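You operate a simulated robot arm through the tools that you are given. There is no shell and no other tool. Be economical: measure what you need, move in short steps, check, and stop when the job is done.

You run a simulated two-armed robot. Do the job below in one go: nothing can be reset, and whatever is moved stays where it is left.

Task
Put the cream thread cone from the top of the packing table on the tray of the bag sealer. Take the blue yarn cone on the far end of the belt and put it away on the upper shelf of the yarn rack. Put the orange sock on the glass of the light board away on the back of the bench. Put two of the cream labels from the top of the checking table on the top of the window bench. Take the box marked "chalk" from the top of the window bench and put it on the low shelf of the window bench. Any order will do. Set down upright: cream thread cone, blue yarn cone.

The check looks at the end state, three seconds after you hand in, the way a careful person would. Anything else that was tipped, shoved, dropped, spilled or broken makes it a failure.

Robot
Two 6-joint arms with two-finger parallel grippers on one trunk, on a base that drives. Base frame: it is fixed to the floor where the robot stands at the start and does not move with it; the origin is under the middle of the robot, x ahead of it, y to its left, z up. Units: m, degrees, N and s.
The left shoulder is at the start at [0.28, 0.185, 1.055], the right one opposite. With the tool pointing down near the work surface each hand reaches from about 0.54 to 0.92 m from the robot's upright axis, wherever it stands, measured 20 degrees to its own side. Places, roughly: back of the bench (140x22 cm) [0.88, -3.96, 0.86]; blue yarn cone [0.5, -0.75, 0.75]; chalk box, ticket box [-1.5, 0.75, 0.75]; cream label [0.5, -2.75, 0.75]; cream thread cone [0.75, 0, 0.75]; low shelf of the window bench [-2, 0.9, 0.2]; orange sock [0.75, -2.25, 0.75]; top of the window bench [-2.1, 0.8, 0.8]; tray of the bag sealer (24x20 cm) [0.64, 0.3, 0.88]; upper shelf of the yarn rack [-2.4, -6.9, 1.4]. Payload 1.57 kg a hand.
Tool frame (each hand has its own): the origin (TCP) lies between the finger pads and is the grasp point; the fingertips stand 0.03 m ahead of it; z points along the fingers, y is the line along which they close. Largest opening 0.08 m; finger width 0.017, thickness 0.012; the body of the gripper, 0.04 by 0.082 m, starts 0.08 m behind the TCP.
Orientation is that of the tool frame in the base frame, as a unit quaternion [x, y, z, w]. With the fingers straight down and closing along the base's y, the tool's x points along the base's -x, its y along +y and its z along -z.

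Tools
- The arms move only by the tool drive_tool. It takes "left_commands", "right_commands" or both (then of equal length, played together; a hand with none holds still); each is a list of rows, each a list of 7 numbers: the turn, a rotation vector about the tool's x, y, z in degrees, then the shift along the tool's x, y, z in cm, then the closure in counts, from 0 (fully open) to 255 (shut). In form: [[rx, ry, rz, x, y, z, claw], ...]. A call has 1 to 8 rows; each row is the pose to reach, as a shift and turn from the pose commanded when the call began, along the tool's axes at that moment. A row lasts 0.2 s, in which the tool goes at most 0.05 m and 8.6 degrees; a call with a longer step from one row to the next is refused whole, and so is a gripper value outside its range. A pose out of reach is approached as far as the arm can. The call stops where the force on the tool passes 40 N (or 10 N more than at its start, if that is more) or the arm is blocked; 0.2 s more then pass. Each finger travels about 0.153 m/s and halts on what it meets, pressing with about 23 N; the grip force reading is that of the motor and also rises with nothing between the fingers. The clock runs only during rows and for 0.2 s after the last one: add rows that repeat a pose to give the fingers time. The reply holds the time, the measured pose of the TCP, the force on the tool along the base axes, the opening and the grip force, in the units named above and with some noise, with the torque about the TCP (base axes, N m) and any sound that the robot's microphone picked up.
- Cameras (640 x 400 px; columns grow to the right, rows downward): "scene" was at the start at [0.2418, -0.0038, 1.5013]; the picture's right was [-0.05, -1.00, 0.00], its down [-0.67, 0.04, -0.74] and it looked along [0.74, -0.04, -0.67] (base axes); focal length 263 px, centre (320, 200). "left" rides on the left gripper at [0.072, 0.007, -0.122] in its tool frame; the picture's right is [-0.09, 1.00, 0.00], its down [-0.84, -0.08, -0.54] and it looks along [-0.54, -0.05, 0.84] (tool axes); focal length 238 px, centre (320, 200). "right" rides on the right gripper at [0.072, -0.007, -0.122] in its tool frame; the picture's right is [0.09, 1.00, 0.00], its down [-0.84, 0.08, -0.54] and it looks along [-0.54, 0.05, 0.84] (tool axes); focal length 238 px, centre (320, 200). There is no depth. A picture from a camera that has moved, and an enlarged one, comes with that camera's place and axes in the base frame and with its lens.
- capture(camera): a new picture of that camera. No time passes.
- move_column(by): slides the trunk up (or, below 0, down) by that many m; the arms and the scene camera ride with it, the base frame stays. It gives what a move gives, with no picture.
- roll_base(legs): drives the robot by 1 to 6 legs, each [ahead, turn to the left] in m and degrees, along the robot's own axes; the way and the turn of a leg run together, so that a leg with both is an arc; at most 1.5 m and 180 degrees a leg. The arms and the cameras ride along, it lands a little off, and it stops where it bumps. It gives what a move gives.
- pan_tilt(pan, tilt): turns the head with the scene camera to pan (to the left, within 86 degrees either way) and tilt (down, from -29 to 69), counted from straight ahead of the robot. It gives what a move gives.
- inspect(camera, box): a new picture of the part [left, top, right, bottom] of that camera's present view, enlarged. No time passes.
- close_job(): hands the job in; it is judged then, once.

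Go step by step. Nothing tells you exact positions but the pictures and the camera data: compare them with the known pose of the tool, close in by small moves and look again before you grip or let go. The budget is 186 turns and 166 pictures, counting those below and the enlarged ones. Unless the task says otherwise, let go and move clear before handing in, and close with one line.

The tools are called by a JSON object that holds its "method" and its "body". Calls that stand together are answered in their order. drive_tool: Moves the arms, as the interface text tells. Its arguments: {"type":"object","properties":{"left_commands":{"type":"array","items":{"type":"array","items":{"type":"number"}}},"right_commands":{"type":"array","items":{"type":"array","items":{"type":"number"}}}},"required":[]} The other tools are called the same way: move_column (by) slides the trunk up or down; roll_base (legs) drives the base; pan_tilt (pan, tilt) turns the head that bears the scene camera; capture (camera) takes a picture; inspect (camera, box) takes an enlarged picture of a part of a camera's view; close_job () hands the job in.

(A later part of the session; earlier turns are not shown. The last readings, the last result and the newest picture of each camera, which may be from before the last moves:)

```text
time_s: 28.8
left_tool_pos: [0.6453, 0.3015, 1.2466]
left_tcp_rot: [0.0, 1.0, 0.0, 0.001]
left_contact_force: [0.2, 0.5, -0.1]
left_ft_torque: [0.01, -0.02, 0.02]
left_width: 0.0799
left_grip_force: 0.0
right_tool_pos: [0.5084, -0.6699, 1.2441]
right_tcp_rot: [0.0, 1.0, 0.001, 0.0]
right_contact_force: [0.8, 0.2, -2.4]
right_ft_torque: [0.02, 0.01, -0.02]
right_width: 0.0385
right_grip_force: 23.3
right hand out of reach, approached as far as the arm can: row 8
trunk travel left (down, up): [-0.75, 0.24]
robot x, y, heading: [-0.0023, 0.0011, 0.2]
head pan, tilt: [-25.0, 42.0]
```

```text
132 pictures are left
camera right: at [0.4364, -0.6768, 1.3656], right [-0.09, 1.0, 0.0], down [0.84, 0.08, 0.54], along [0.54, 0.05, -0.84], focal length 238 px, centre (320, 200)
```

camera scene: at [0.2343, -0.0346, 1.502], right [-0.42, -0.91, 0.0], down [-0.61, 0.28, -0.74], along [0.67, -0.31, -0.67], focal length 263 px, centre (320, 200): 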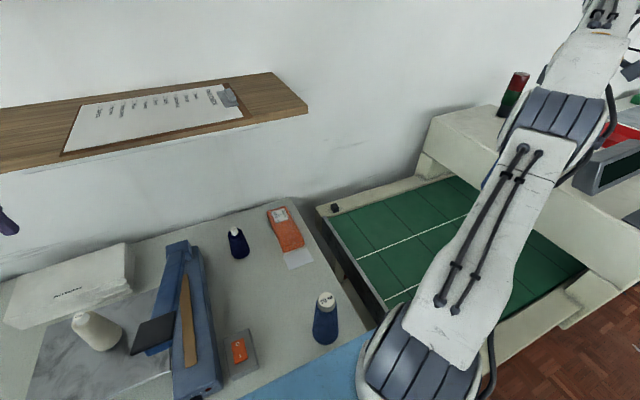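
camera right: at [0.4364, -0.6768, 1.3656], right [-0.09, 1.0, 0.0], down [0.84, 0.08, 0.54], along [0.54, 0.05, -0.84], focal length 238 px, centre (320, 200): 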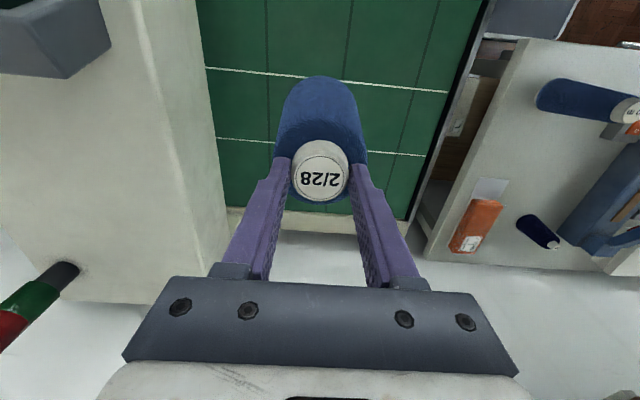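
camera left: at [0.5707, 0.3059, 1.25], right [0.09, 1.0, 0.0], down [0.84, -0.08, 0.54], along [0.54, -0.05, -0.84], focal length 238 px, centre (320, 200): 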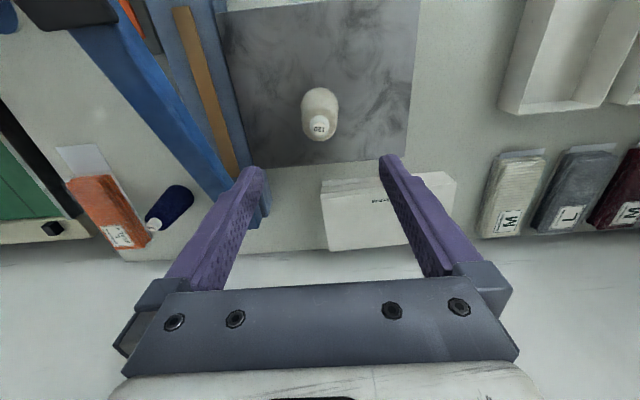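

The cone is secure in the right hand. I'll back away from the tables and look around the room to plan the route.

{"method": "roll_base", "body": {"legs": [[-0.6, 0]]}}

{"method": "pan_tilt", "body": {"pan": -80, "tilt": 20}}

{"method": "capture", "body": {"camera": "scene"}}

{"method": "pan_tilt", "body": {"pan": 80, "tilt": 20}}

{"method": "capture", "body": {"camera": "scene"}}

```text
time_s: 32.2
left_tool_pos: [0.0451, 0.2971, 1.2481]
left_tcp_rot: [0.005, 1.0, 0.0, 0.0]
left_contact_force: [0.2, 0.7, 0.1]
left_ft_torque: [-0.02, -0.01, 0.0]
left_width: 0.08
left_grip_force: 0.1
right_tool_pos: [-0.1015, -0.6719, 1.2432]
right_tcp_rot: [0.005, 1.0, 0.0, -0.001]
right_contact_force: [0.4, -0.5, -2.0]
right_ft_torque: [-0.01, 0.03, 0.0]
right_width: 0.0385
right_grip_force: 23.1
trunk travel left (down, up): [-0.75, 0.24]
robot x, y, heading: [-0.6019, 0.0029, -0.6]
head pan, tilt: [-25.0, 42.0]
```

```text
time_s: 33.4
left_tool_pos: [0.0446, 0.2968, 1.2455]
left_tcp_rot: [0.005, 1.0, 0.0, 0.0]
left_contact_force: [-0.4, -0.2, 0.6]
left_ft_torque: [0.0, 0.01, 0.01]
left_width: 0.0801
left_grip_force: 0.0
right_tool_pos: [-0.1023, -0.6729, 1.2443]
right_tcp_rot: [0.005, 1.0, 0.001, 0.0]
right_contact_force: [-1.4, -0.4, -1.9]
right_ft_torque: [0.01, -0.01, 0.02]
right_width: 0.0385
right_grip_force: 22.6
trunk travel left (down, up): [-0.75, 0.24]
robot x, y, heading: [-0.6075, 0.0068, -0.5]
head pan, tilt: [-80.0, 20.0]
```

```text
131 pictures are left
camera scene: at [-0.4299, -0.09, 1.5362], right [-0.99, -0.16, 0.0], down [-0.06, 0.34, -0.94], along [0.15, -0.93, -0.34], focal length 263 px, centre (320, 200)
```

scene: 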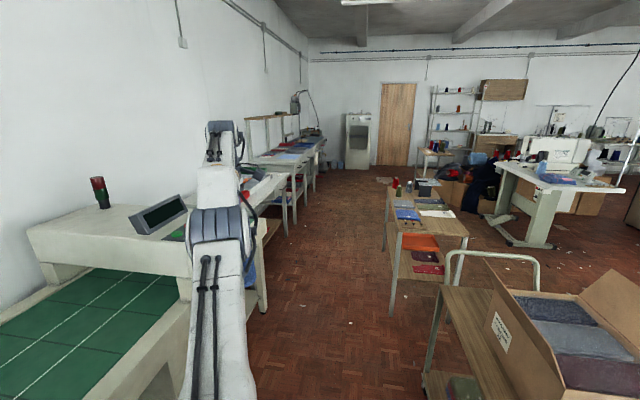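

```text
time_s: 35.9
left_tool_pos: [0.0436, 0.2975, 1.246]
left_tcp_rot: [0.005, 1.0, 0.0, 0.001]
left_contact_force: [0.1, -0.6, -1.0]
left_ft_torque: [0.0, 0.0, -0.01]
left_width: 0.08
left_grip_force: 0.0
right_tool_pos: [-0.1017, -0.6734, 1.2426]
right_tcp_rot: [0.005, 1.0, -0.001, -0.001]
right_contact_force: [0.7, -0.6, -3.0]
right_ft_torque: [0.02, -0.01, 0.0]
right_width: 0.0387
right_grip_force: 23.2
trunk travel left (down, up): [-0.75, 0.24]
robot x, y, heading: [-0.6052, 0.0052, -0.5]
head pan, tilt: [80.0, 20.0]
```

```text
130 pictures are left
camera scene: at [-0.4279, 0.0934, 1.5363], right [0.98, -0.18, 0.0], down [-0.06, -0.34, -0.94], along [0.17, 0.92, -0.34], focal length 263 px, centre (320, 200)
```

scene: 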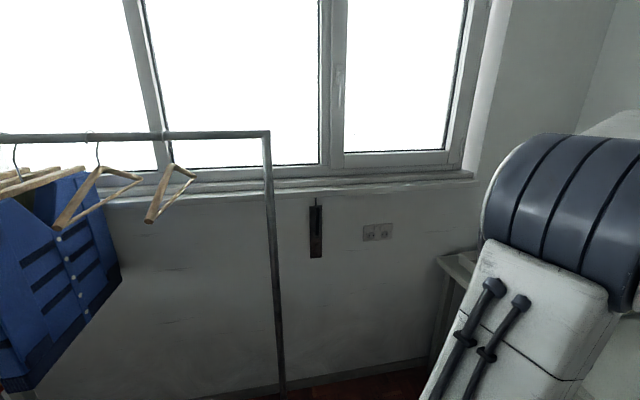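

The room is clear now: a corridor (x about -0.65 to 0.3) runs along −y past the machine to the light board, checking table and bench. I'll fold both hands in front of the robot before driving.

{"method": "drive_tool", "body": {"right_commands": [[0, 0, 0, 0, 4.5, 0, 255], [0, 0, 0, 0, 9.3, 0, 255], [0, 0, 0, 0, 14.1, 0, 255], [0, 0, 0, 0, 18.9, 0, 255], [0, 0, 0, 0, 23.7, 0, 255], [0, 0, 0, 0, 28.5, 0, 255], [0, 0, 0, 0, 33.3, 0, 255], [0, 0, 0, 0, 38, 0, 255]], "left_commands": [[0, 0, 0, 2, 0, 0, 0], [0, 0, 0, 4, 0, 0, 0], [0, 0, 0, 6, 0, 0, 0], [0, 0, 0, 8, 0, 0, 0], [0, 0, 0, 10, 0, 0, 0], [0, 0, 0, 12, 0, 0, 0], [0, 0, 0, 13, 0, 0, 0], [0, 0, 0, 14, 0, 0, 0]]}}

{"method": "roll_base", "body": {"legs": [[0.42, 0], [0, -90]]}}

{"method": "pan_tilt", "body": {"pan": 0, "tilt": 25}}

{"method": "capture", "body": {"camera": "scene"}}

```text
time_s: 37.7
left_tool_pos: [-0.0968, 0.2996, 1.2445]
left_tcp_rot: [0.006, 1.0, 0.001, 0.0]
left_contact_force: [-0.6, 0.1, -0.7]
left_ft_torque: [0.02, 0.02, -0.02]
left_width: 0.08
left_grip_force: 0.0
right_tool_pos: [-0.0982, -0.292, 1.2453]
right_tcp_rot: [0.006, 1.0, 0.0, 0.0]
right_contact_force: [0.1, 0.0, -2.6]
right_ft_torque: [-0.01, 0.0, -0.04]
right_width: 0.0386
right_grip_force: 23.4
trunk travel left (down, up): [-0.75, 0.24]
robot x, y, heading: [-0.6041, 0.0014, -0.6]
head pan, tilt: [80.0, 20.0]
```

```text
time_s: 44.0
left_tool_pos: [0.127, -0.4986, 1.2446]
left_tcp_rot: [0.697, 0.717, 0.0, 0.0]
left_contact_force: [-1.1, 0.9, 0.7]
left_ft_torque: [0.02, 0.02, 0.01]
left_width: 0.0801
left_grip_force: 0.0
right_tool_pos: [-0.4624, -0.5206, 1.2464]
right_tcp_rot: [0.697, 0.717, 0.002, 0.0]
right_contact_force: [0.3, -0.4, -3.2]
right_ft_torque: [0.03, -0.01, -0.01]
right_width: 0.0384
right_grip_force: 23.1
trunk travel left (down, up): [-0.75, 0.24]
robot x, y, heading: [-0.1862, -0.0017, -88.5]
head pan, tilt: [80.0, 20.0]
```

```text
time_s: 45.5
left_tool_pos: [0.1254, -0.4994, 1.245]
left_tcp_rot: [0.697, 0.717, 0.0, 0.0]
left_contact_force: [0.3, -0.5, -0.1]
left_ft_torque: [0.04, 0.0, 0.01]
left_width: 0.0798
left_grip_force: 0.0
right_tool_pos: [-0.4646, -0.5189, 1.2444]
right_tcp_rot: [0.697, 0.717, 0.0, 0.0]
right_contact_force: [0.5, -0.4, -2.1]
right_ft_torque: [0.0, 0.01, 0.01]
right_width: 0.0382
right_grip_force: 22.6
trunk travel left (down, up): [-0.75, 0.24]
robot x, y, heading: [-0.1891, -0.004, -88.4]
head pan, tilt: [0.0, 25.0]
```

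```text
129 pictures are left
camera scene: at [-0.1816, -0.2548, 1.5282], right [-1.0, -0.03, 0.0], down [-0.01, 0.42, -0.91], along [0.03, -0.91, -0.42], focal length 263 px, centre (320, 200)
```

scene: 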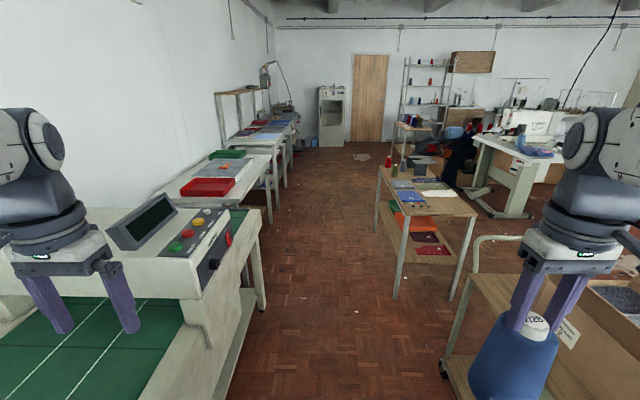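

The corridor is open ahead. I'll drive 1.2 m down it and then look to the left for the light board.

{"method": "roll_base", "body": {"legs": [[0.3, -1.5], [0.9, 0]]}}

{"method": "pan_tilt", "body": {"pan": 40, "tilt": 30}}

{"method": "capture", "body": {"camera": "scene"}}

```text
time_s: 52.0
left_tool_pos: [0.1357, -1.7298, 1.2453]
left_tcp_rot: [0.701, 0.713, 0.001, 0.0]
left_contact_force: [-0.6, -0.3, 0.2]
left_ft_torque: [-0.03, 0.02, 0.02]
left_width: 0.08
left_grip_force: 0.1
right_tool_pos: [-0.4542, -1.7453, 1.2451]
right_tcp_rot: [0.701, 0.713, 0.0, 0.0]
right_contact_force: [0.4, -0.6, -2.8]
right_ft_torque: [-0.03, 0.01, 0.03]
right_width: 0.0389
right_grip_force: 22.7
trunk travel left (down, up): [-0.75, 0.24]
robot x, y, heading: [-0.1738, -1.233, -88.9]
head pan, tilt: [0.0, 25.0]
```

```text
time_s: 53.1
left_tool_pos: [0.1362, -1.7299, 1.2453]
left_tcp_rot: [0.701, 0.713, 0.0, 0.0]
left_contact_force: [0.9, -0.5, -0.2]
left_ft_torque: [0.0, -0.05, 0.02]
left_width: 0.0802
left_grip_force: 0.1
right_tool_pos: [-0.4539, -1.7445, 1.245]
right_tcp_rot: [0.701, 0.713, 0.0, 0.0]
right_contact_force: [0.1, 0.2, -2.1]
right_ft_torque: [0.01, 0.01, -0.01]
right_width: 0.0383
right_grip_force: 22.9
trunk travel left (down, up): [-0.75, 0.24]
robot x, y, heading: [-0.177, -1.2294, -88.9]
head pan, tilt: [40.0, 30.0]
```

```text
128 pictures are left
camera scene: at [-0.1129, -1.4595, 1.5202], right [-0.76, -0.66, 0.0], down [-0.33, 0.38, -0.87], along [0.57, -0.65, -0.5], focal length 263 px, centre (320, 200)
```

scene: 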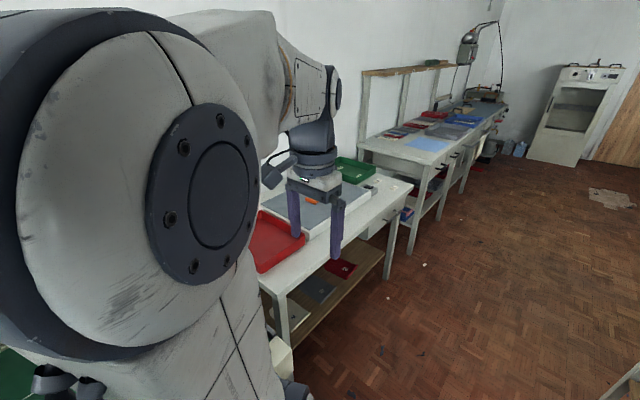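

The light board with the orange sock sits between the red and green trays, around y −2.25. I'll drive on to y≈−2.45 and turn to face it.

{"method": "roll_base", "body": {"legs": [[1.22, 0], [0, 89]]}}

{"method": "pan_tilt", "body": {"pan": 0, "tilt": 40}}

{"method": "capture", "body": {"camera": "scene"}}

```text
time_s: 63.2
left_tool_pos: [0.3352, -2.1626, 1.2442]
left_tcp_rot: [-0.006, 1.0, 0.0, 0.0]
left_contact_force: [1.0, 0.8, 0.2]
left_ft_torque: [0.0, 0.02, 0.01]
left_width: 0.0802
left_grip_force: 0.0
right_tool_pos: [0.3464, -2.7532, 1.2454]
right_tcp_rot: [-0.005, 1.0, 0.0, 0.0]
right_contact_force: [0.0, -0.5, -2.0]
right_ft_torque: [0.0, -0.02, -0.03]
right_width: 0.0383
right_grip_force: 23.4
trunk travel left (down, up): [-0.75, 0.24]
robot x, y, heading: [-0.1609, -2.4662, 0.5]
head pan, tilt: [40.0, 30.0]
```

```text
time_s: 64.2
left_tool_pos: [0.3353, -2.1627, 1.2451]
left_tcp_rot: [-0.006, 1.0, 0.001, 0.0]
left_contact_force: [0.0, -0.3, 0.4]
left_ft_torque: [0.0, 0.01, -0.02]
left_width: 0.0799
left_grip_force: 0.0
right_tool_pos: [0.3458, -2.7525, 1.2459]
right_tcp_rot: [-0.006, 1.0, 0.0, 0.001]
right_contact_force: [0.6, -0.3, -3.2]
right_ft_torque: [0.01, -0.01, 0.0]
right_width: 0.0385
right_grip_force: 23.3
trunk travel left (down, up): [-0.75, 0.24]
robot x, y, heading: [-0.1645, -2.4689, 0.8]
head pan, tilt: [0.0, 40.0]
```

```text
127 pictures are left
camera scene: at [0.0792, -2.4657, 1.5049], right [0.01, -1.0, 0.0], down [-0.64, -0.01, -0.77], along [0.77, 0.01, -0.64], focal length 263 px, centre (320, 200)
```

scene: 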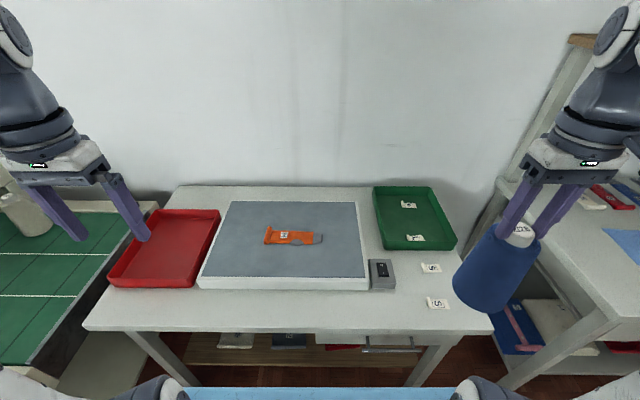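

I see the orange sock on the light board, loose labels on the table top at right (plus two more in the green tray), and the far side of the belt at left. I'll enlarge these.

{"method": "inspect", "body": {"camera": "scene", "box": [360, 180, 480, 320]}}

{"method": "inspect", "body": {"camera": "scene", "box": [190, 190, 380, 300]}}

{"method": "inspect", "body": {"camera": "scene", "box": [0, 160, 160, 300]}}

```text
2.86 times, centred on (420, 250) of scene
camera zoom: at [0.0792, -2.4657, 1.5049], right [0.01, -1.0, 0.0], down [-0.64, -0.01, -0.77], along [0.77, 0.01, -0.64], focal length 752 px, centre (34, 57)
```

zoom: 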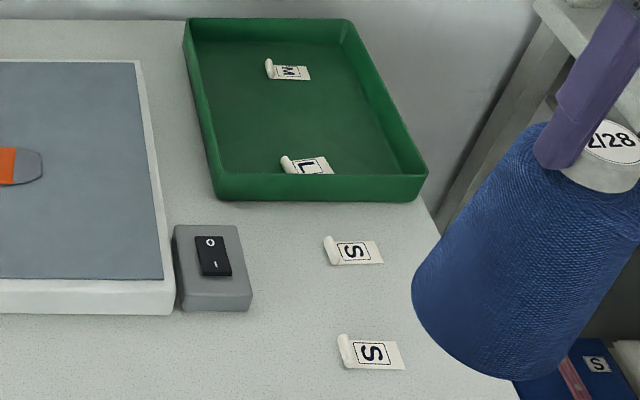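

```text
3.37 times, centred on (285, 245) of scene
camera zoom: at [0.0792, -2.4657, 1.5049], right [0.01, -1.0, 0.0], down [-0.64, -0.01, -0.77], along [0.77, 0.01, -0.64], focal length 887 px, centre (438, 48)
```

zoom: 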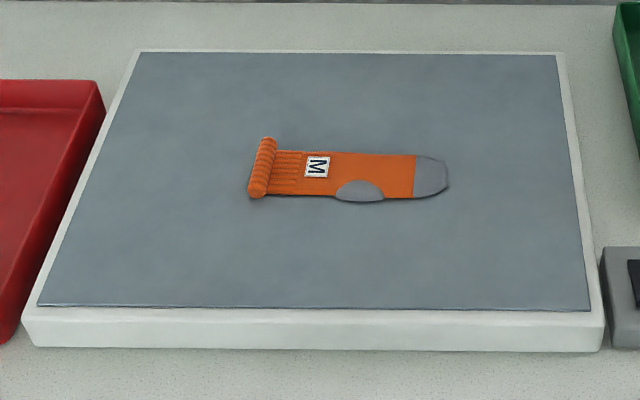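

```text
2.86 times, centred on (80, 230) of scene
camera zoom: at [0.0792, -2.4657, 1.5049], right [0.01, -1.0, 0.0], down [-0.64, -0.01, -0.77], along [0.77, 0.01, -0.64], focal length 752 px, centre (1006, 114)
```

zoom: 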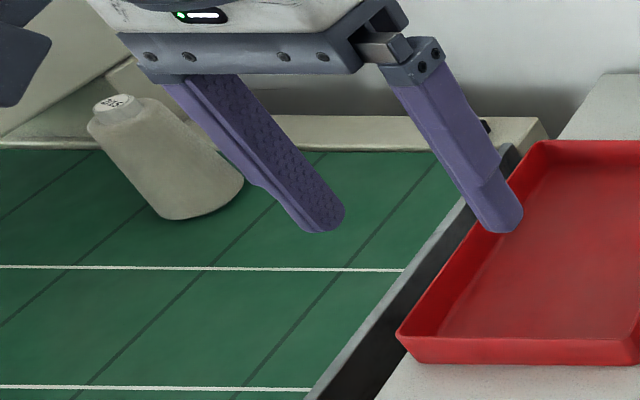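

The cuff of the orange sock is rolled and makes a good handle, at about (0.70, −2.28). I'll move the left hand above it and look down.

{"method": "drive_tool", "body": {"left_commands": [[0, 0, 0, -4.5, -1.4, 0, 0], [0, 0, 0, -9, -2.8, 0, 0], [0, 0, 0, -13.5, -4.2, 0, 0], [0, 0, 0, -18, -5.6, 0, 0], [0, 0, 0, -22.5, -7, 0, 0], [0, 0, 0, -27, -8.4, 0, 0], [0, 0, 0, -31.5, -9.8, 0, 0], [0, 0, 0, -35.5, -11.2, 0, 0]]}}

{"method": "drive_tool", "body": {"left_commands": [[0, 0, 0, 0, 0, 4.5, 0], [0, 0, 0, 0, 0, 9, 0], [0, 0, 0, 0, 0, 13.5, 0], [0, 0, 0, 0, 0, 18, 0], [0, 0, 0, 0, 0, 22.5, 0], [0, 0, 0, 0, 0, 26, 0]]}}

{"method": "capture", "body": {"camera": "left"}}

{"method": "inspect", "body": {"camera": "scene", "box": [190, 160, 380, 300]}}

```text
time_s: 66.0
left_tool_pos: [0.6574, -2.2651, 1.2361]
left_tcp_rot: [-0.006, 1.0, 0.0, -0.002]
left_contact_force: [0.9, -0.3, -0.3]
left_ft_torque: [-0.02, 0.07, -0.02]
left_width: 0.0798
left_grip_force: 0.1
left hand out of reach, approached as far as the arm can: row 8
right_tool_pos: [0.3475, -2.7529, 1.245]
right_tcp_rot: [-0.006, 1.0, -0.001, -0.001]
right_contact_force: [0.2, -0.3, -1.3]
right_ft_torque: [-0.03, 0.04, -0.01]
right_width: 0.0384
right_grip_force: 22.9
trunk travel left (down, up): [-0.75, 0.24]
robot x, y, heading: [-0.1649, -2.4671, 0.7]
head pan, tilt: [0.0, 40.0]
```

```text
time_s: 67.4
left_tool_pos: [0.6526, -2.2644, 0.9774]
left_tcp_rot: [-0.006, 1.0, 0.0, 0.0]
left_contact_force: [-0.2, 0.2, 0.2]
left_ft_torque: [-0.01, -0.01, 0.0]
left_width: 0.08
left_grip_force: 0.1
right_tool_pos: [0.3463, -2.7519, 1.2435]
right_tcp_rot: [-0.005, 1.0, 0.0, 0.001]
right_contact_force: [0.1, -0.8, -1.8]
right_ft_torque: [-0.03, 0.02, -0.01]
right_width: 0.0383
right_grip_force: 23.3
trunk travel left (down, up): [-0.75, 0.24]
robot x, y, heading: [-0.1646, -2.4688, 0.9]
head pan, tilt: [0.0, 40.0]
```

```text
123 pictures are left
camera left: at [0.5792, -2.2597, 1.0993], right [0.08, 1.0, 0.0], down [0.84, -0.07, 0.54], along [0.54, -0.04, -0.84], focal length 238 px, centre (320, 200)
```

left: 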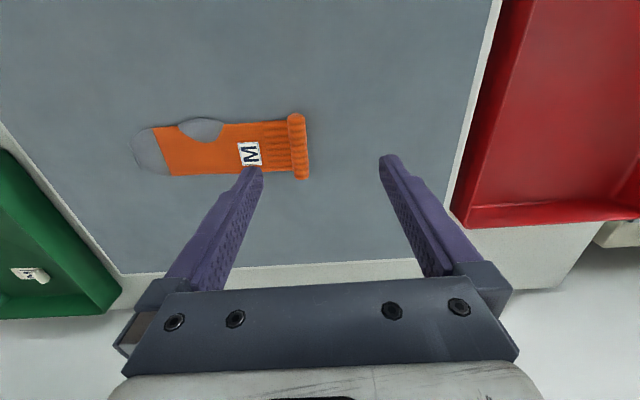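

```text
2.86 times, centred on (285, 230) of scene
camera zoom: at [0.0792, -2.4657, 1.5049], right [0.01, -1.0, 0.0], down [-0.64, -0.01, -0.77], along [0.77, 0.01, -0.64], focal length 752 px, centre (420, 114)
```

zoom: 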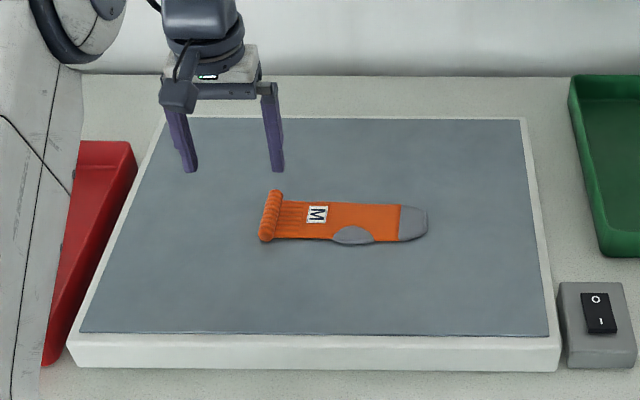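

The cuff triangulates to (0.662, −2.288, 0.87). I'll centre on it and come down to just above it.

{"method": "drive_tool", "body": {"left_commands": [[0, 0, 0, -0.9, -2.3, 2, 100], [0, 0, 0, -0.9, -2.3, 5, 100], [0, 0, 0, -0.9, -2.3, 6.7, 100]]}}

{"method": "inspect", "body": {"camera": "left", "box": [200, 60, 440, 260]}}

{"method": "inspect", "body": {"camera": "scene", "box": [250, 200, 350, 260]}}

```text
time_s: 68.2
left_tool_pos: [0.6622, -2.2885, 0.9108]
left_tcp_rot: [-0.007, 1.0, 0.0, 0.0]
left_contact_force: [-0.4, 0.2, -0.2]
left_ft_torque: [-0.02, 0.0, -0.02]
left_width: 0.0487
left_grip_force: 0.1
right_tool_pos: [0.3472, -2.7539, 1.244]
right_tcp_rot: [-0.005, 1.0, 0.0, -0.001]
right_contact_force: [0.4, -0.7, -2.1]
right_ft_torque: [-0.01, -0.04, 0.01]
right_width: 0.0383
right_grip_force: 23.4
trunk travel left (down, up): [-0.75, 0.24]
robot x, y, heading: [-0.1632, -2.4691, 0.6]
head pan, tilt: [0.0, 40.0]
```

```text
2.00 times, centred on (320, 160) of left
camera zoom: at [0.5899, -2.2836, 1.0321], right [0.08, 1.0, 0.0], down [0.84, -0.07, 0.54], along [0.54, -0.04, -0.84], focal length 477 px, centre (320, 280)
```

zoom: 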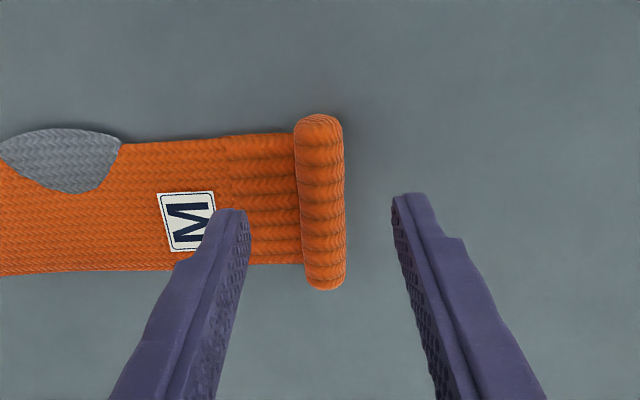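

```text
6.40 times, centred on (300, 230) of scene
camera zoom: at [0.0793, -2.4657, 1.5049], right [0.01, -1.0, 0.0], down [-0.64, -0.01, -0.77], along [0.77, 0.01, -0.64], focal length 1686 px, centre (448, 8)
```

zoom: 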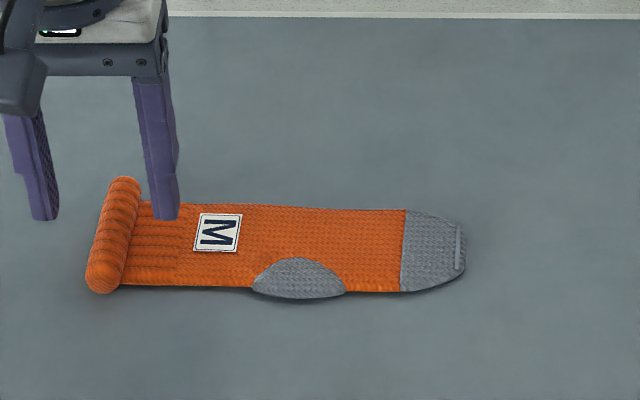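

The cuff is centred, with glass at about 0.857. I'll lower the fingertips beside it, grip, and lift gently.

{"method": "drive_tool", "body": {"left_commands": [[0, 0, 0, 0, 0, 1, 100], [0, 0, 0, 0, 0, 1.6, 100], [0, 0, 0, 0, 0, 1.95, 100], [0, 0, 0, 0, 0, 1.95, 255], [0, 0, 0, 0, 0, 1.95, 255], [0, 0, 0, 0, 0, 1.95, 255], [0, 0, 0, 0, 0, 1, 255], [0, 0, 0, 0, 0, -1, 255]]}}

{"method": "capture", "body": {"camera": "left"}}

```text
time_s: 70.0
left_tool_pos: [0.6647, -2.2871, 0.9217]
left_tcp_rot: [-0.005, 1.0, 0.0, 0.0]
left_contact_force: [-0.9, -0.1, 0.2]
left_ft_torque: [0.06, 0.01, 0.01]
left_width: 0.0168
left_grip_force: 23.0
right_tool_pos: [0.3474, -2.7527, 1.2453]
right_tcp_rot: [-0.006, 1.0, 0.0, 0.0]
right_contact_force: [0.2, 0.0, -2.4]
right_ft_torque: [0.0, 0.01, 0.01]
right_width: 0.0384
right_grip_force: 22.7
trunk travel left (down, up): [-0.75, 0.24]
robot x, y, heading: [-0.1647, -2.4706, 0.5]
head pan, tilt: [0.0, 40.0]
```

```text
119 pictures are left
camera left: at [0.5913, -2.2821, 1.0429], right [0.08, 1.0, 0.0], down [0.84, -0.07, 0.54], along [0.54, -0.04, -0.84], focal length 238 px, centre (320, 200)
```

left: 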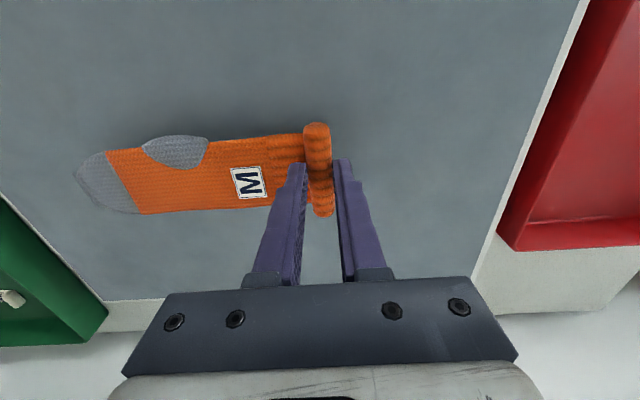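

The sock is held by the cuff. I'll lift it, pull the arm back in, and drive toward the bench.

{"method": "drive_tool", "body": {"left_commands": [[0, 0, 0, 0, 0, -4, 255], [0, 0, 0, 0, 0, -8, 255], [0, 0, 0, 0, 0, -12, 255], [0, 0, 0, 0, 0, -16, 255], [0, 0, 0, 0, 0, -20, 255], [0, 0, 0, 0, 0, -24, 255], [0, 0, 0, 0, 0, -28, 255], [0, 0, 0, 3, 0, -31, 255]]}}

{"method": "drive_tool", "body": {"left_commands": [[0, 0, 0, 4, 1, 0, 255], [0, 0, 0, 8, 2, 0, 255], [0, 0, 0, 12.5, 3, 0, 255], [0, 0, 0, 17, 4, 0, 255], [0, 0, 0, 21.5, 5, 0, 255], [0, 0, 0, 26, 6, 0, 255], [0, 0, 0, 29, 8, 0, 255]]}}

{"method": "pan_tilt", "body": {"pan": -45, "tilt": 30}}

{"method": "capture", "body": {"camera": "scene"}}

```text
time_s: 71.8
left_tool_pos: [0.635, -2.2859, 1.2286]
left_tcp_rot: [-0.005, 1.0, 0.001, -0.001]
left_contact_force: [0.6, 0.0, -0.1]
left_ft_torque: [0.03, 0.02, 0.02]
left_width: 0.0166
left_grip_force: 23.6
right_tool_pos: [0.3484, -2.7541, 1.2446]
right_tcp_rot: [-0.006, 1.0, 0.0, 0.001]
right_contact_force: [0.4, -0.8, -3.0]
right_ft_torque: [-0.02, 0.06, 0.0]
right_width: 0.0386
right_grip_force: 23.3
trunk travel left (down, up): [-0.75, 0.24]
robot x, y, heading: [-0.1648, -2.4683, 0.7]
head pan, tilt: [0.0, 40.0]
```

```text
time_s: 73.4
left_tool_pos: [0.3449, -2.2127, 1.23]
left_tcp_rot: [-0.005, 1.0, 0.0, 0.0]
left_contact_force: [0.0, -0.2, 0.1]
left_ft_torque: [0.03, 0.01, -0.01]
left_width: 0.0167
left_grip_force: 23.5
right_tool_pos: [0.3473, -2.753, 1.2449]
right_tcp_rot: [-0.005, 1.0, 0.0, -0.001]
right_contact_force: [0.1, 0.1, -2.4]
right_ft_torque: [0.01, 0.0, -0.01]
right_width: 0.0384
right_grip_force: 22.8
trunk travel left (down, up): [-0.75, 0.24]
robot x, y, heading: [-0.1645, -2.4716, 0.5]
head pan, tilt: [0.0, 40.0]
```

```text
time_s: 74.6
left_tool_pos: [0.3454, -2.2121, 1.2315]
left_tcp_rot: [-0.006, 1.0, 0.0, 0.0]
left_contact_force: [0.6, 0.7, -0.5]
left_ft_torque: [0.03, 0.0, -0.01]
left_width: 0.0168
left_grip_force: 23.1
right_tool_pos: [0.3465, -2.7538, 1.2452]
right_tcp_rot: [-0.006, 1.0, 0.001, 0.0]
right_contact_force: [0.0, -0.5, -2.7]
right_ft_torque: [-0.02, 0.03, 0.0]
right_width: 0.0382
right_grip_force: 23.5
trunk travel left (down, up): [-0.75, 0.24]
robot x, y, heading: [-0.165, -2.4691, 0.9]
head pan, tilt: [-45.0, 30.0]
```

```text
118 pictures are left
camera scene: at [0.0589, -2.5299, 1.5202], right [-0.7, -0.72, 0.0], down [-0.36, 0.35, -0.87], along [0.62, -0.6, -0.5], focal length 263 px, centre (320, 200)
```

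scene: 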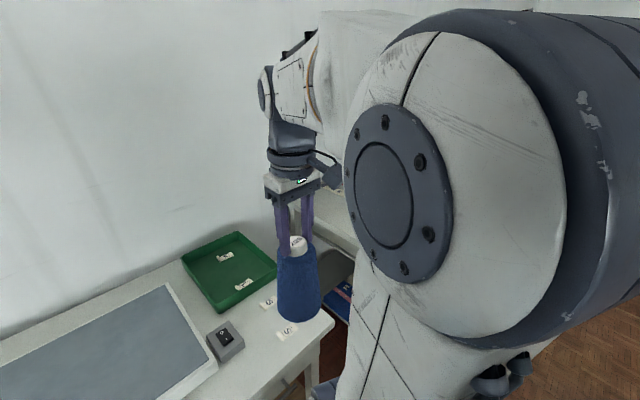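

I'll turn into the corridor, drive to the bench, and face it.

{"method": "roll_base", "body": {"legs": [[0, -90], [1.3, 0], [0, 90]]}}

{"method": "pan_tilt", "body": {"pan": 0, "tilt": 30}}

{"method": "capture", "body": {"camera": "scene"}}

```text
time_s: 88.8
left_tool_pos: [0.3538, -3.515, 1.2319]
left_tcp_rot: [-0.014, 1.0, 0.0, 0.0]
left_contact_force: [0.8, 0.2, 0.4]
left_ft_torque: [0.05, -0.03, 0.0]
left_width: 0.0169
left_grip_force: 23.1
right_tool_pos: [0.3635, -4.0547, 1.2448]
right_tcp_rot: [-0.014, 1.0, 0.0, -0.001]
right_contact_force: [-0.3, 0.3, -2.1]
right_ft_torque: [0.0, 0.01, 0.02]
right_width: 0.0385
right_grip_force: 22.8
trunk travel left (down, up): [-0.75, 0.24]
robot x, y, heading: [-0.154, -3.7816, 1.5]
head pan, tilt: [-45.0, 30.0]
```

```text
time_s: 90.0
left_tool_pos: [0.3529, -3.5152, 1.2313]
left_tcp_rot: [-0.014, 1.0, 0.0, 0.0]
left_contact_force: [0.0, 0.6, -0.5]
left_ft_torque: [0.02, -0.03, 0.0]
left_width: 0.0167
left_grip_force: 23.3
right_tool_pos: [0.3633, -4.0552, 1.2456]
right_tcp_rot: [-0.014, 1.0, 0.0, 0.0]
right_contact_force: [-0.2, 0.1, -2.3]
right_ft_torque: [0.0, 0.01, -0.01]
right_width: 0.0384
right_grip_force: 23.0
trunk travel left (down, up): [-0.75, 0.24]
robot x, y, heading: [-0.1498, -3.7815, 1.6]
head pan, tilt: [0.0, 30.0]
```

```text
117 pictures are left
camera scene: at [0.0962, -3.7721, 1.5202], right [0.03, -1.0, 0.0], down [-0.5, -0.01, -0.87], along [0.87, 0.02, -0.5], focal length 263 px, centre (320, 200)
```

scene: 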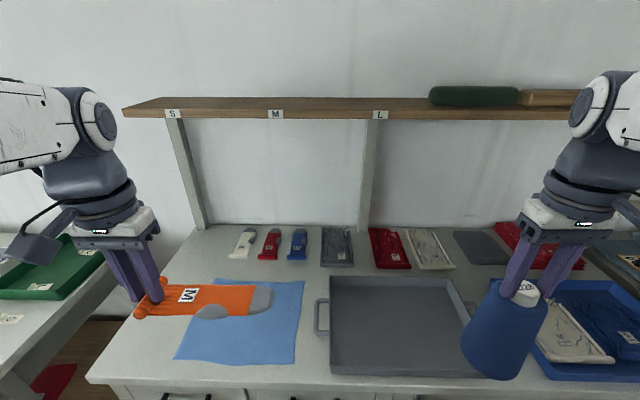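

The bench back carries small goods under size tags S, M and L on the rail. I'll enlarge it to choose a free place.

{"method": "inspect", "body": {"camera": "scene", "box": [150, 90, 470, 290]}}

{"method": "inspect", "body": {"camera": "scene", "box": [220, 210, 400, 290]}}

```text
2.00 times, centred on (310, 190) of scene
camera zoom: at [0.0962, -3.7721, 1.5202], right [0.03, -1.0, 0.0], down [-0.5, -0.01, -0.87], along [0.87, 0.02, -0.5], focal length 527 px, centre (340, 220)
```

zoom: 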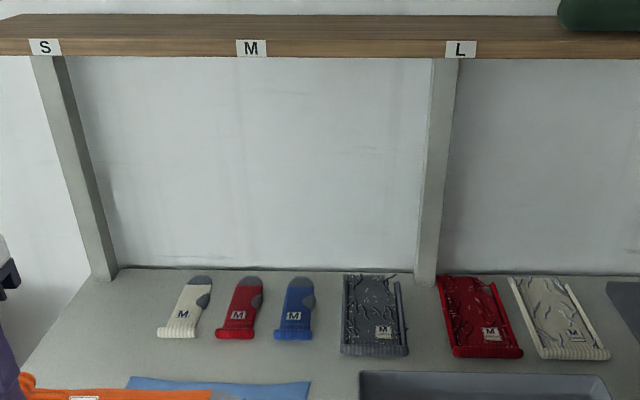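

```text
3.56 times, centred on (310, 250) of scene
camera zoom: at [0.0962, -3.7721, 1.5202], right [0.03, -1.0, 0.0], down [-0.5, -0.01, -0.87], along [0.87, 0.02, -0.5], focal length 936 px, centre (356, 22)
```

zoom: 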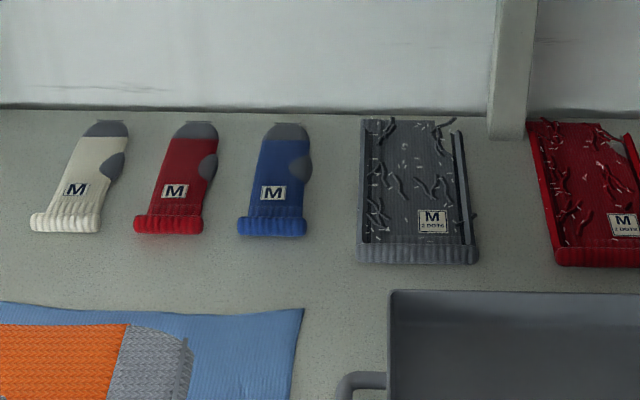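

The socks lie in a row, cuffs to the front; the free slot is left of the cream one, around (0.81–0.98, −3.36). I'll shift the robot closer and a bit left so the left hand reaches it.

{"method": "roll_base", "body": {"legs": [[0, 37], [0.25, 0], [0, -38.5]]}}

{"method": "capture", "body": {"camera": "scene"}}

```text
time_s: 95.3
left_tool_pos: [0.5497, -3.3622, 1.2311]
left_tcp_rot: [-0.01, 1.0, 0.0, -0.001]
left_contact_force: [-0.5, -0.5, -0.9]
left_ft_torque: [0.03, -0.01, 0.0]
left_width: 0.0169
left_grip_force: 22.8
right_tool_pos: [0.5541, -3.9025, 1.2461]
right_tcp_rot: [-0.01, 1.0, 0.0, 0.0]
right_contact_force: [0.4, 0.7, -2.5]
right_ft_torque: [0.01, 0.03, 0.02]
right_width: 0.0382
right_grip_force: 23.3
trunk travel left (down, up): [-0.75, 0.24]
robot x, y, heading: [0.0397, -3.6191, 0.8]
head pan, tilt: [0.0, 30.0]
```

```text
114 pictures are left
camera scene: at [0.2904, -3.6172, 1.5202], right [0.02, -1.0, 0.0], down [-0.5, -0.01, -0.87], along [0.87, 0.01, -0.5], focal length 263 px, centre (320, 200)
```

scene: 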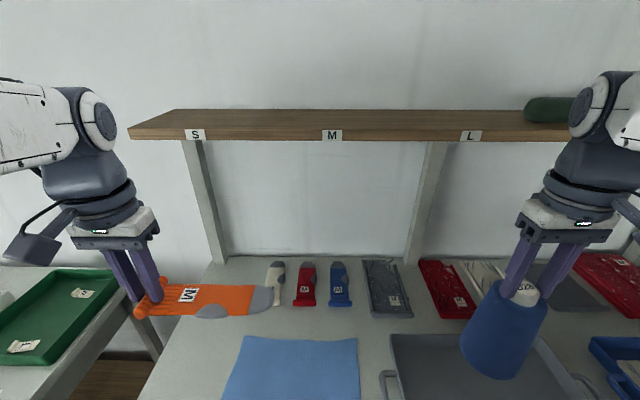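

The rail's front edge is at x≈0.82, z≈1.36, so I must go in low. First I'll turn the sock to point away from me while lowering it.

{"method": "drive_tool", "body": {"left_commands": [[0, 0, -8, 0, 0, 2, 255], [0, 0, -16, 0, 0, 4, 255], [0, 0, -24, 0, 0, 6, 255], [0, 0, -32, 0, 0, 8, 255], [0, 0, -40, 0, 0, 10, 255], [0, 0, -48, 0, 0, 12, 255], [0, 0, -56, 0, 0, 14, 255], [0, 0, -64, 0, 0, 16, 255]]}}

{"method": "drive_tool", "body": {"left_commands": [[0, 0, -8, 0, 0, 2, 255], [0, 0, -16, 0, 0, 4, 255], [0, 0, -24, 0, 0, 6, 255], [0, 0, -27, 0, 0, 7, 255]]}}

{"method": "capture", "body": {"camera": "left"}}

{"method": "capture", "body": {"camera": "scene"}}

```text
time_s: 97.1
left_tool_pos: [0.5496, -3.3622, 1.0696]
left_tcp_rot: [-0.539, 0.842, 0.0, 0.0]
left_contact_force: [0.1, -0.8, -0.7]
left_ft_torque: [0.01, 0.05, -0.01]
left_width: 0.0167
left_grip_force: 23.2
right_tool_pos: [0.556, -3.9025, 1.2444]
right_tcp_rot: [-0.01, 1.0, -0.001, -0.001]
right_contact_force: [-0.4, -0.2, -1.5]
right_ft_torque: [-0.01, -0.05, 0.0]
right_width: 0.0381
right_grip_force: 23.1
trunk travel left (down, up): [-0.75, 0.24]
robot x, y, heading: [0.0428, -3.6221, 1.0]
head pan, tilt: [0.0, 30.0]
```

```text
time_s: 98.1
left_tool_pos: [0.5503, -3.3627, 0.999]
left_tcp_rot: [0.721, -0.693, -0.001, 0.0]
left_contact_force: [0.1, -0.1, -0.9]
left_ft_torque: [-0.01, 0.03, -0.04]
left_width: 0.0169
left_grip_force: 22.9
right_tool_pos: [0.5554, -3.9024, 1.2453]
right_tcp_rot: [-0.01, 1.0, 0.0, -0.001]
right_contact_force: [0.7, 0.3, -0.9]
right_ft_torque: [0.0, 0.06, 0.01]
right_width: 0.038
right_grip_force: 23.0
trunk travel left (down, up): [-0.75, 0.24]
robot x, y, heading: [0.0386, -3.6221, 0.8]
head pan, tilt: [0.0, 30.0]
```

```text
113 pictures are left
camera left: at [0.5459, -3.4365, 1.1204], right [-1.0, 0.05, 0.0], down [0.05, 0.84, 0.54], along [0.03, 0.54, -0.84], focal length 238 px, centre (320, 200)
```

left: 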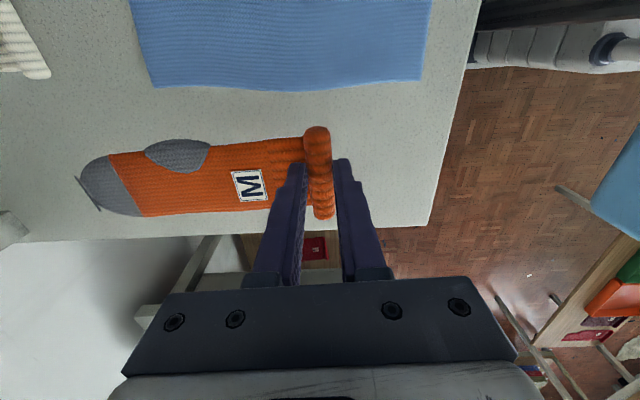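

```text
112 pictures are left
camera scene: at [0.2904, -3.6173, 1.5202], right [0.02, -1.0, 0.0], down [-0.5, -0.01, -0.87], along [0.87, 0.01, -0.5], focal length 263 px, centre (320, 200)
```

scene: 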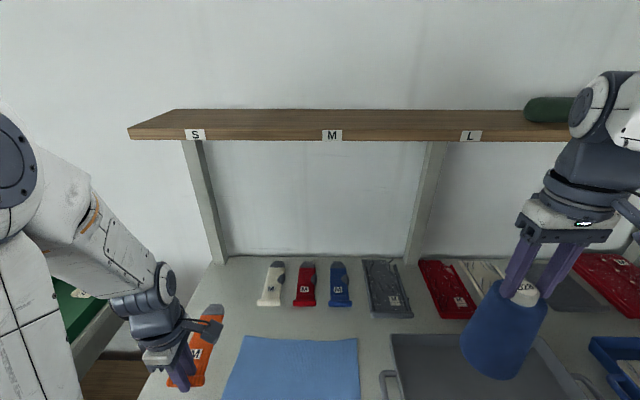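

The sock points forward now. The free band is y −3.42 to −3.285, so I'll push in at y≈−3.358 to x≈0.80, staying low, then check.

{"method": "drive_tool", "body": {"left_commands": [[0, 0, 0, 0.1, -4, 1, 255], [0, 0, 0, 0.2, -8, 2, 255], [0, 0, 0, 0.3, -12, 3, 255], [0, 0, 0, 0.4, -16, 4, 255], [0, 0, 0, 0.5, -20, 5, 255], [0, 0, 0, 0.5, -23, 5, 255], [0, 0, 0, 0.5, -25, 5, 255]]}}

{"method": "capture", "body": {"camera": "left"}}

{"method": "inspect", "body": {"camera": "scene", "box": [120, 180, 360, 340]}}

```text
time_s: 99.7
left_tool_pos: [0.8014, -3.3595, 0.9503]
left_tcp_rot: [0.72, -0.694, -0.001, 0.0]
left_contact_force: [0.1, 0.1, 0.0]
left_ft_torque: [0.0, 0.04, -0.01]
left_width: 0.0168
left_grip_force: 22.7
right_tool_pos: [0.5553, -3.9025, 1.2443]
right_tcp_rot: [-0.009, 1.0, 0.001, 0.001]
right_contact_force: [0.3, 0.1, -2.3]
right_ft_torque: [0.0, -0.03, 0.04]
right_width: 0.0378
right_grip_force: 23.2
trunk travel left (down, up): [-0.75, 0.24]
robot x, y, heading: [0.0451, -3.6212, 1.0]
head pan, tilt: [0.0, 30.0]
```

```text
111 pictures are left
camera left: at [0.7963, -3.4328, 1.0715], right [-1.0, 0.06, 0.0], down [0.05, 0.84, 0.54], along [0.03, 0.54, -0.84], focal length 238 px, centre (320, 200)
```

left: 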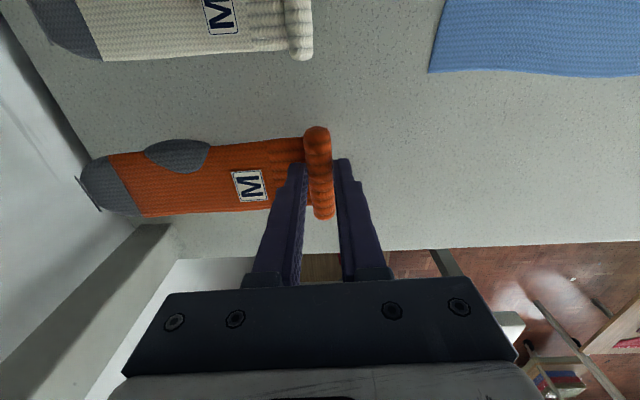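

```text
2.50 times, centred on (240, 260) of scene
camera zoom: at [0.2903, -3.6174, 1.5202], right [0.02, -1.0, 0.0], down [-0.5, -0.01, -0.87], along [0.87, 0.01, -0.5], focal length 658 px, centre (520, 50)
```

zoom: 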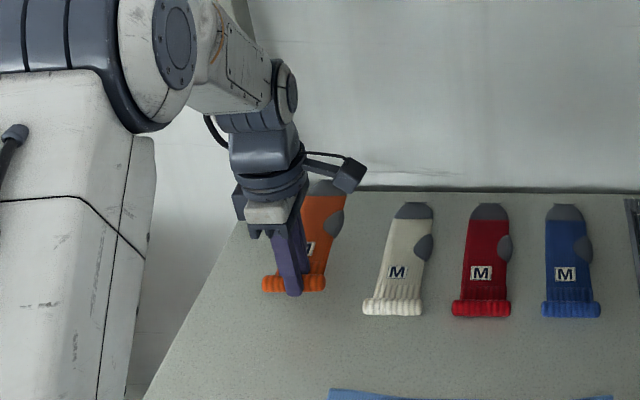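

The sock sits clear of the cream one, the wall and the post. I'll lower it onto the bench gently.

{"method": "drive_tool", "body": {"left_commands": [[0, 0, 0, 0, 0, 2.5, 255], [0, 0, 0, 0, 0, 4.5, 255], [0, 0, 0, 0, 0, 5, 255], [0, 0, 0, 0, 0, 5.3, 255], [0, 0, 0, 0, 0, 5.5, 255]]}}

{"method": "inspect", "body": {"camera": "left", "box": [60, 80, 400, 280]}}

```text
time_s: 100.9
left_tool_pos: [0.8015, -3.3587, 0.8988]
left_tcp_rot: [0.72, -0.694, 0.001, -0.003]
left_contact_force: [-5.2, 3.2, 33.1]
left_ft_torque: [0.15, 0.17, -0.02]
left_width: 0.0171
left_grip_force: 23.6
right_tool_pos: [0.5538, -3.903, 1.246]
right_tcp_rot: [-0.01, 1.0, 0.0, 0.001]
right_contact_force: [-1.0, 0.5, -2.3]
right_ft_torque: [-0.01, -0.01, -0.01]
right_width: 0.0378
right_grip_force: 23.1
trunk travel left (down, up): [-0.75, 0.24]
robot x, y, heading: [0.0449, -3.6187, 1.1]
head pan, tilt: [0.0, 30.0]
```

```text
1.88 times, centred on (230, 180) of left
camera zoom: at [0.7951, -3.4323, 1.0207], right [-1.0, 0.06, -0.01], down [0.04, 0.84, 0.54], along [0.04, 0.54, -0.84], focal length 449 px, centre (489, 238)
```

zoom: 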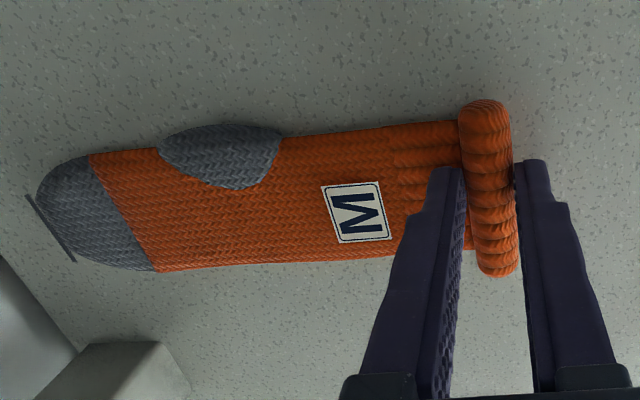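

It's resting on the bench with firm contact. I'll ease up, open, rise, then back the hand straight out low.

{"method": "drive_tool", "body": {"left_commands": [[0, 0, 0, 0, 0, -0.3, 255], [0, 0, 0, 0, 0, -0.35, 180], [0, 0, 0, 0, 0, -0.35, 140], [0, 0, 0, 0, 0, -0.35, 140], [0, 0, 0, 0, 0, -3, 140], [0, 0, 0, 0, 0, -7, 140], [0, 0, 0, 0, 4, -9, 140], [0, 0, 0, 0, 8.5, -9, 140]]}}

{"method": "drive_tool", "body": {"left_commands": [[0, 0, 0, 0, 4.5, -1, 140], [0, 0, 0, 0, 9, -3, 100], [0, 0, 0, 0, 13, -6, 50], [0, 0, 0, 0, 16, -10, 0], [0, 0, 8, 0, 18, -14, 0], [0, 0, 16, 0, 18, -18, 0], [0, 0, 24, 0, 18, -22, 0], [0, 0, 32, 0, 18, -23, 0]]}}

{"method": "inspect", "body": {"camera": "scene", "box": [120, 180, 360, 340]}}

```text
time_s: 102.7
left_tool_pos: [0.7142, -3.3607, 0.9885]
left_tcp_rot: [0.72, -0.694, 0.0, 0.0]
left_contact_force: [0.3, -0.5, -0.4]
left_ft_torque: [0.03, 0.03, -0.02]
left_width: 0.0358
left_grip_force: 0.0
right_tool_pos: [0.5544, -3.9023, 1.245]
right_tcp_rot: [-0.01, 1.0, 0.0, 0.0]
right_contact_force: [-0.2, 0.1, -2.3]
right_ft_torque: [0.01, 0.0, 0.03]
right_width: 0.0382
right_grip_force: 22.9
trunk travel left (down, up): [-0.75, 0.24]
robot x, y, heading: [0.0417, -3.6223, 0.9]
head pan, tilt: [0.0, 30.0]
```

```text
time_s: 104.5
left_tool_pos: [0.5324, -3.3667, 1.2158]
left_tcp_rot: [-0.499, 0.867, 0.0, -0.001]
left_contact_force: [-0.2, -0.1, -0.3]
left_ft_torque: [0.03, 0.04, -0.02]
left_width: 0.0798
left_grip_force: 0.1
right_tool_pos: [0.5553, -3.9024, 1.2449]
right_tcp_rot: [-0.01, 1.0, 0.0, 0.0]
right_contact_force: [-0.2, 0.9, -1.9]
right_ft_torque: [-0.01, 0.01, -0.04]
right_width: 0.0381
right_grip_force: 23.0
trunk travel left (down, up): [-0.75, 0.24]
robot x, y, heading: [0.0449, -3.618, 0.9]
head pan, tilt: [0.0, 30.0]
```

```text
2.50 times, centred on (240, 260) of scene
camera zoom: at [0.2903, -3.6174, 1.5202], right [0.02, -1.0, 0.0], down [-0.5, -0.01, -0.87], along [0.87, 0.01, -0.5], focal length 658 px, centre (520, 50)
```

zoom: 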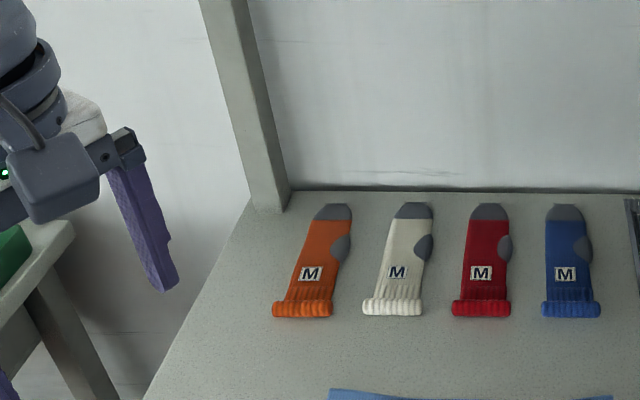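

The orange sock lies neatly in the row. Now I'll straighten the left wrist, back into the corridor and turn toward the yarn rack side to look.

{"method": "drive_tool", "body": {"left_commands": [[0, 0, 8, 0, 0, 0, 0], [0, 0, 16, 0, 0, 0, 0], [0, 0, 24, 0, 0, 0, 0], [0, 0, 32, 0, 0, 0, 0], [0, 0, 40, 0, 0, 0, 0], [0, 0, 48, 0, 0, 0, 0], [0, 0, 56, 0, 0, 0, 0], [0, 0, 58, 0, 0, 0, 0]]}}

{"method": "roll_base", "body": {"legs": [[-0.22, 0], [0, -91], [0.6, 0]]}}

{"method": "pan_tilt", "body": {"pan": -35, "tilt": 15}}

{"method": "capture", "body": {"camera": "scene"}}

{"method": "pan_tilt", "body": {"pan": 0, "tilt": 20}}

{"method": "capture", "body": {"camera": "scene"}}

```text
time_s: 106.3
left_tool_pos: [0.5343, -3.3701, 1.2152]
left_tcp_rot: [-0.016, 1.0, 0.0, -0.001]
left_contact_force: [-0.2, -0.4, 1.0]
left_ft_torque: [0.01, 0.01, -0.01]
left_width: 0.08
left_grip_force: 0.1
right_tool_pos: [0.5549, -3.9021, 1.2445]
right_tcp_rot: [-0.01, 1.0, 0.0, 0.0]
right_contact_force: [0.7, 1.1, -1.1]
right_ft_torque: [-0.01, 0.02, 0.0]
right_width: 0.0382
right_grip_force: 22.6
trunk travel left (down, up): [-0.75, 0.24]
robot x, y, heading: [0.0407, -3.6219, 0.9]
head pan, tilt: [0.0, 30.0]
```

```text
time_s: 114.8
left_tool_pos: [0.1042, -4.7107, 1.2161]
left_tcp_rot: [0.689, 0.725, 0.001, -0.001]
left_contact_force: [-1.0, 0.1, -0.2]
left_ft_torque: [0.03, -0.05, 0.0]
left_width: 0.0799
left_grip_force: 0.0
right_tool_pos: [-0.4292, -4.7411, 1.2447]
right_tcp_rot: [0.694, 0.72, -0.001, 0.0]
right_contact_force: [0.1, -0.3, -2.2]
right_ft_torque: [0.01, -0.05, 0.01]
right_width: 0.038
right_grip_force: 23.1
trunk travel left (down, up): [-0.75, 0.24]
robot x, y, heading: [-0.1565, -4.2244, -87.7]
head pan, tilt: [0.0, 30.0]
```

```text
time_s: 115.8
left_tool_pos: [0.1039, -4.7123, 1.2156]
left_tcp_rot: [0.688, 0.726, 0.0, -0.001]
left_contact_force: [1.3, 0.0, -0.2]
left_ft_torque: [-0.01, 0.01, 0.01]
left_width: 0.0801
left_grip_force: 0.1
right_tool_pos: [-0.4296, -4.7404, 1.245]
right_tcp_rot: [0.694, 0.72, 0.001, 0.0]
right_contact_force: [-0.6, -0.7, -2.4]
right_ft_torque: [0.02, 0.01, 0.02]
right_width: 0.0379
right_grip_force: 23.3
trunk travel left (down, up): [-0.75, 0.24]
robot x, y, heading: [-0.1561, -4.2236, -88.2]
head pan, tilt: [-35.0, 15.0]
```

```text
107 pictures are left
camera scene: at [-0.2047, -4.461, 1.5444], right [-0.84, 0.54, 0.0], down [0.14, 0.22, -0.97], along [-0.53, -0.81, -0.26], focal length 263 px, centre (320, 200)
```

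scene: 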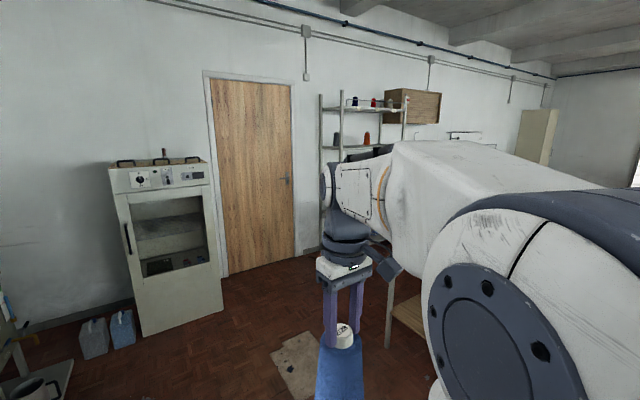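

```text
time_s: 116.8
left_tool_pos: [0.1039, -4.7121, 1.2152]
left_tcp_rot: [0.688, 0.725, -0.001, -0.001]
left_contact_force: [-0.4, 0.8, -0.2]
left_ft_torque: [-0.04, 0.05, -0.01]
left_width: 0.0799
left_grip_force: 0.0
right_tool_pos: [-0.4287, -4.7406, 1.2453]
right_tcp_rot: [0.694, 0.72, -0.001, 0.0]
right_contact_force: [-0.3, 0.5, -2.0]
right_ft_torque: [-0.01, 0.01, 0.0]
right_width: 0.0378
right_grip_force: 23.0
trunk travel left (down, up): [-0.75, 0.24]
robot x, y, heading: [-0.1588, -4.2235, -87.9]
head pan, tilt: [0.0, 20.0]
```

```text
106 pictures are left
camera scene: at [-0.1508, -4.4757, 1.5363], right [-1.0, -0.03, 0.0], down [-0.01, 0.34, -0.94], along [0.03, -0.94, -0.34], focal length 263 px, centre (320, 200)
```

scene: 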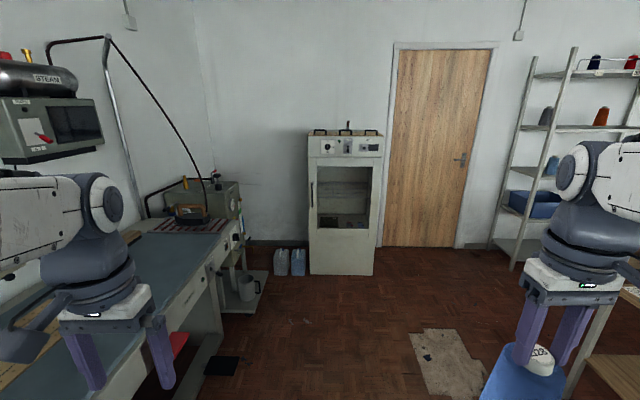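

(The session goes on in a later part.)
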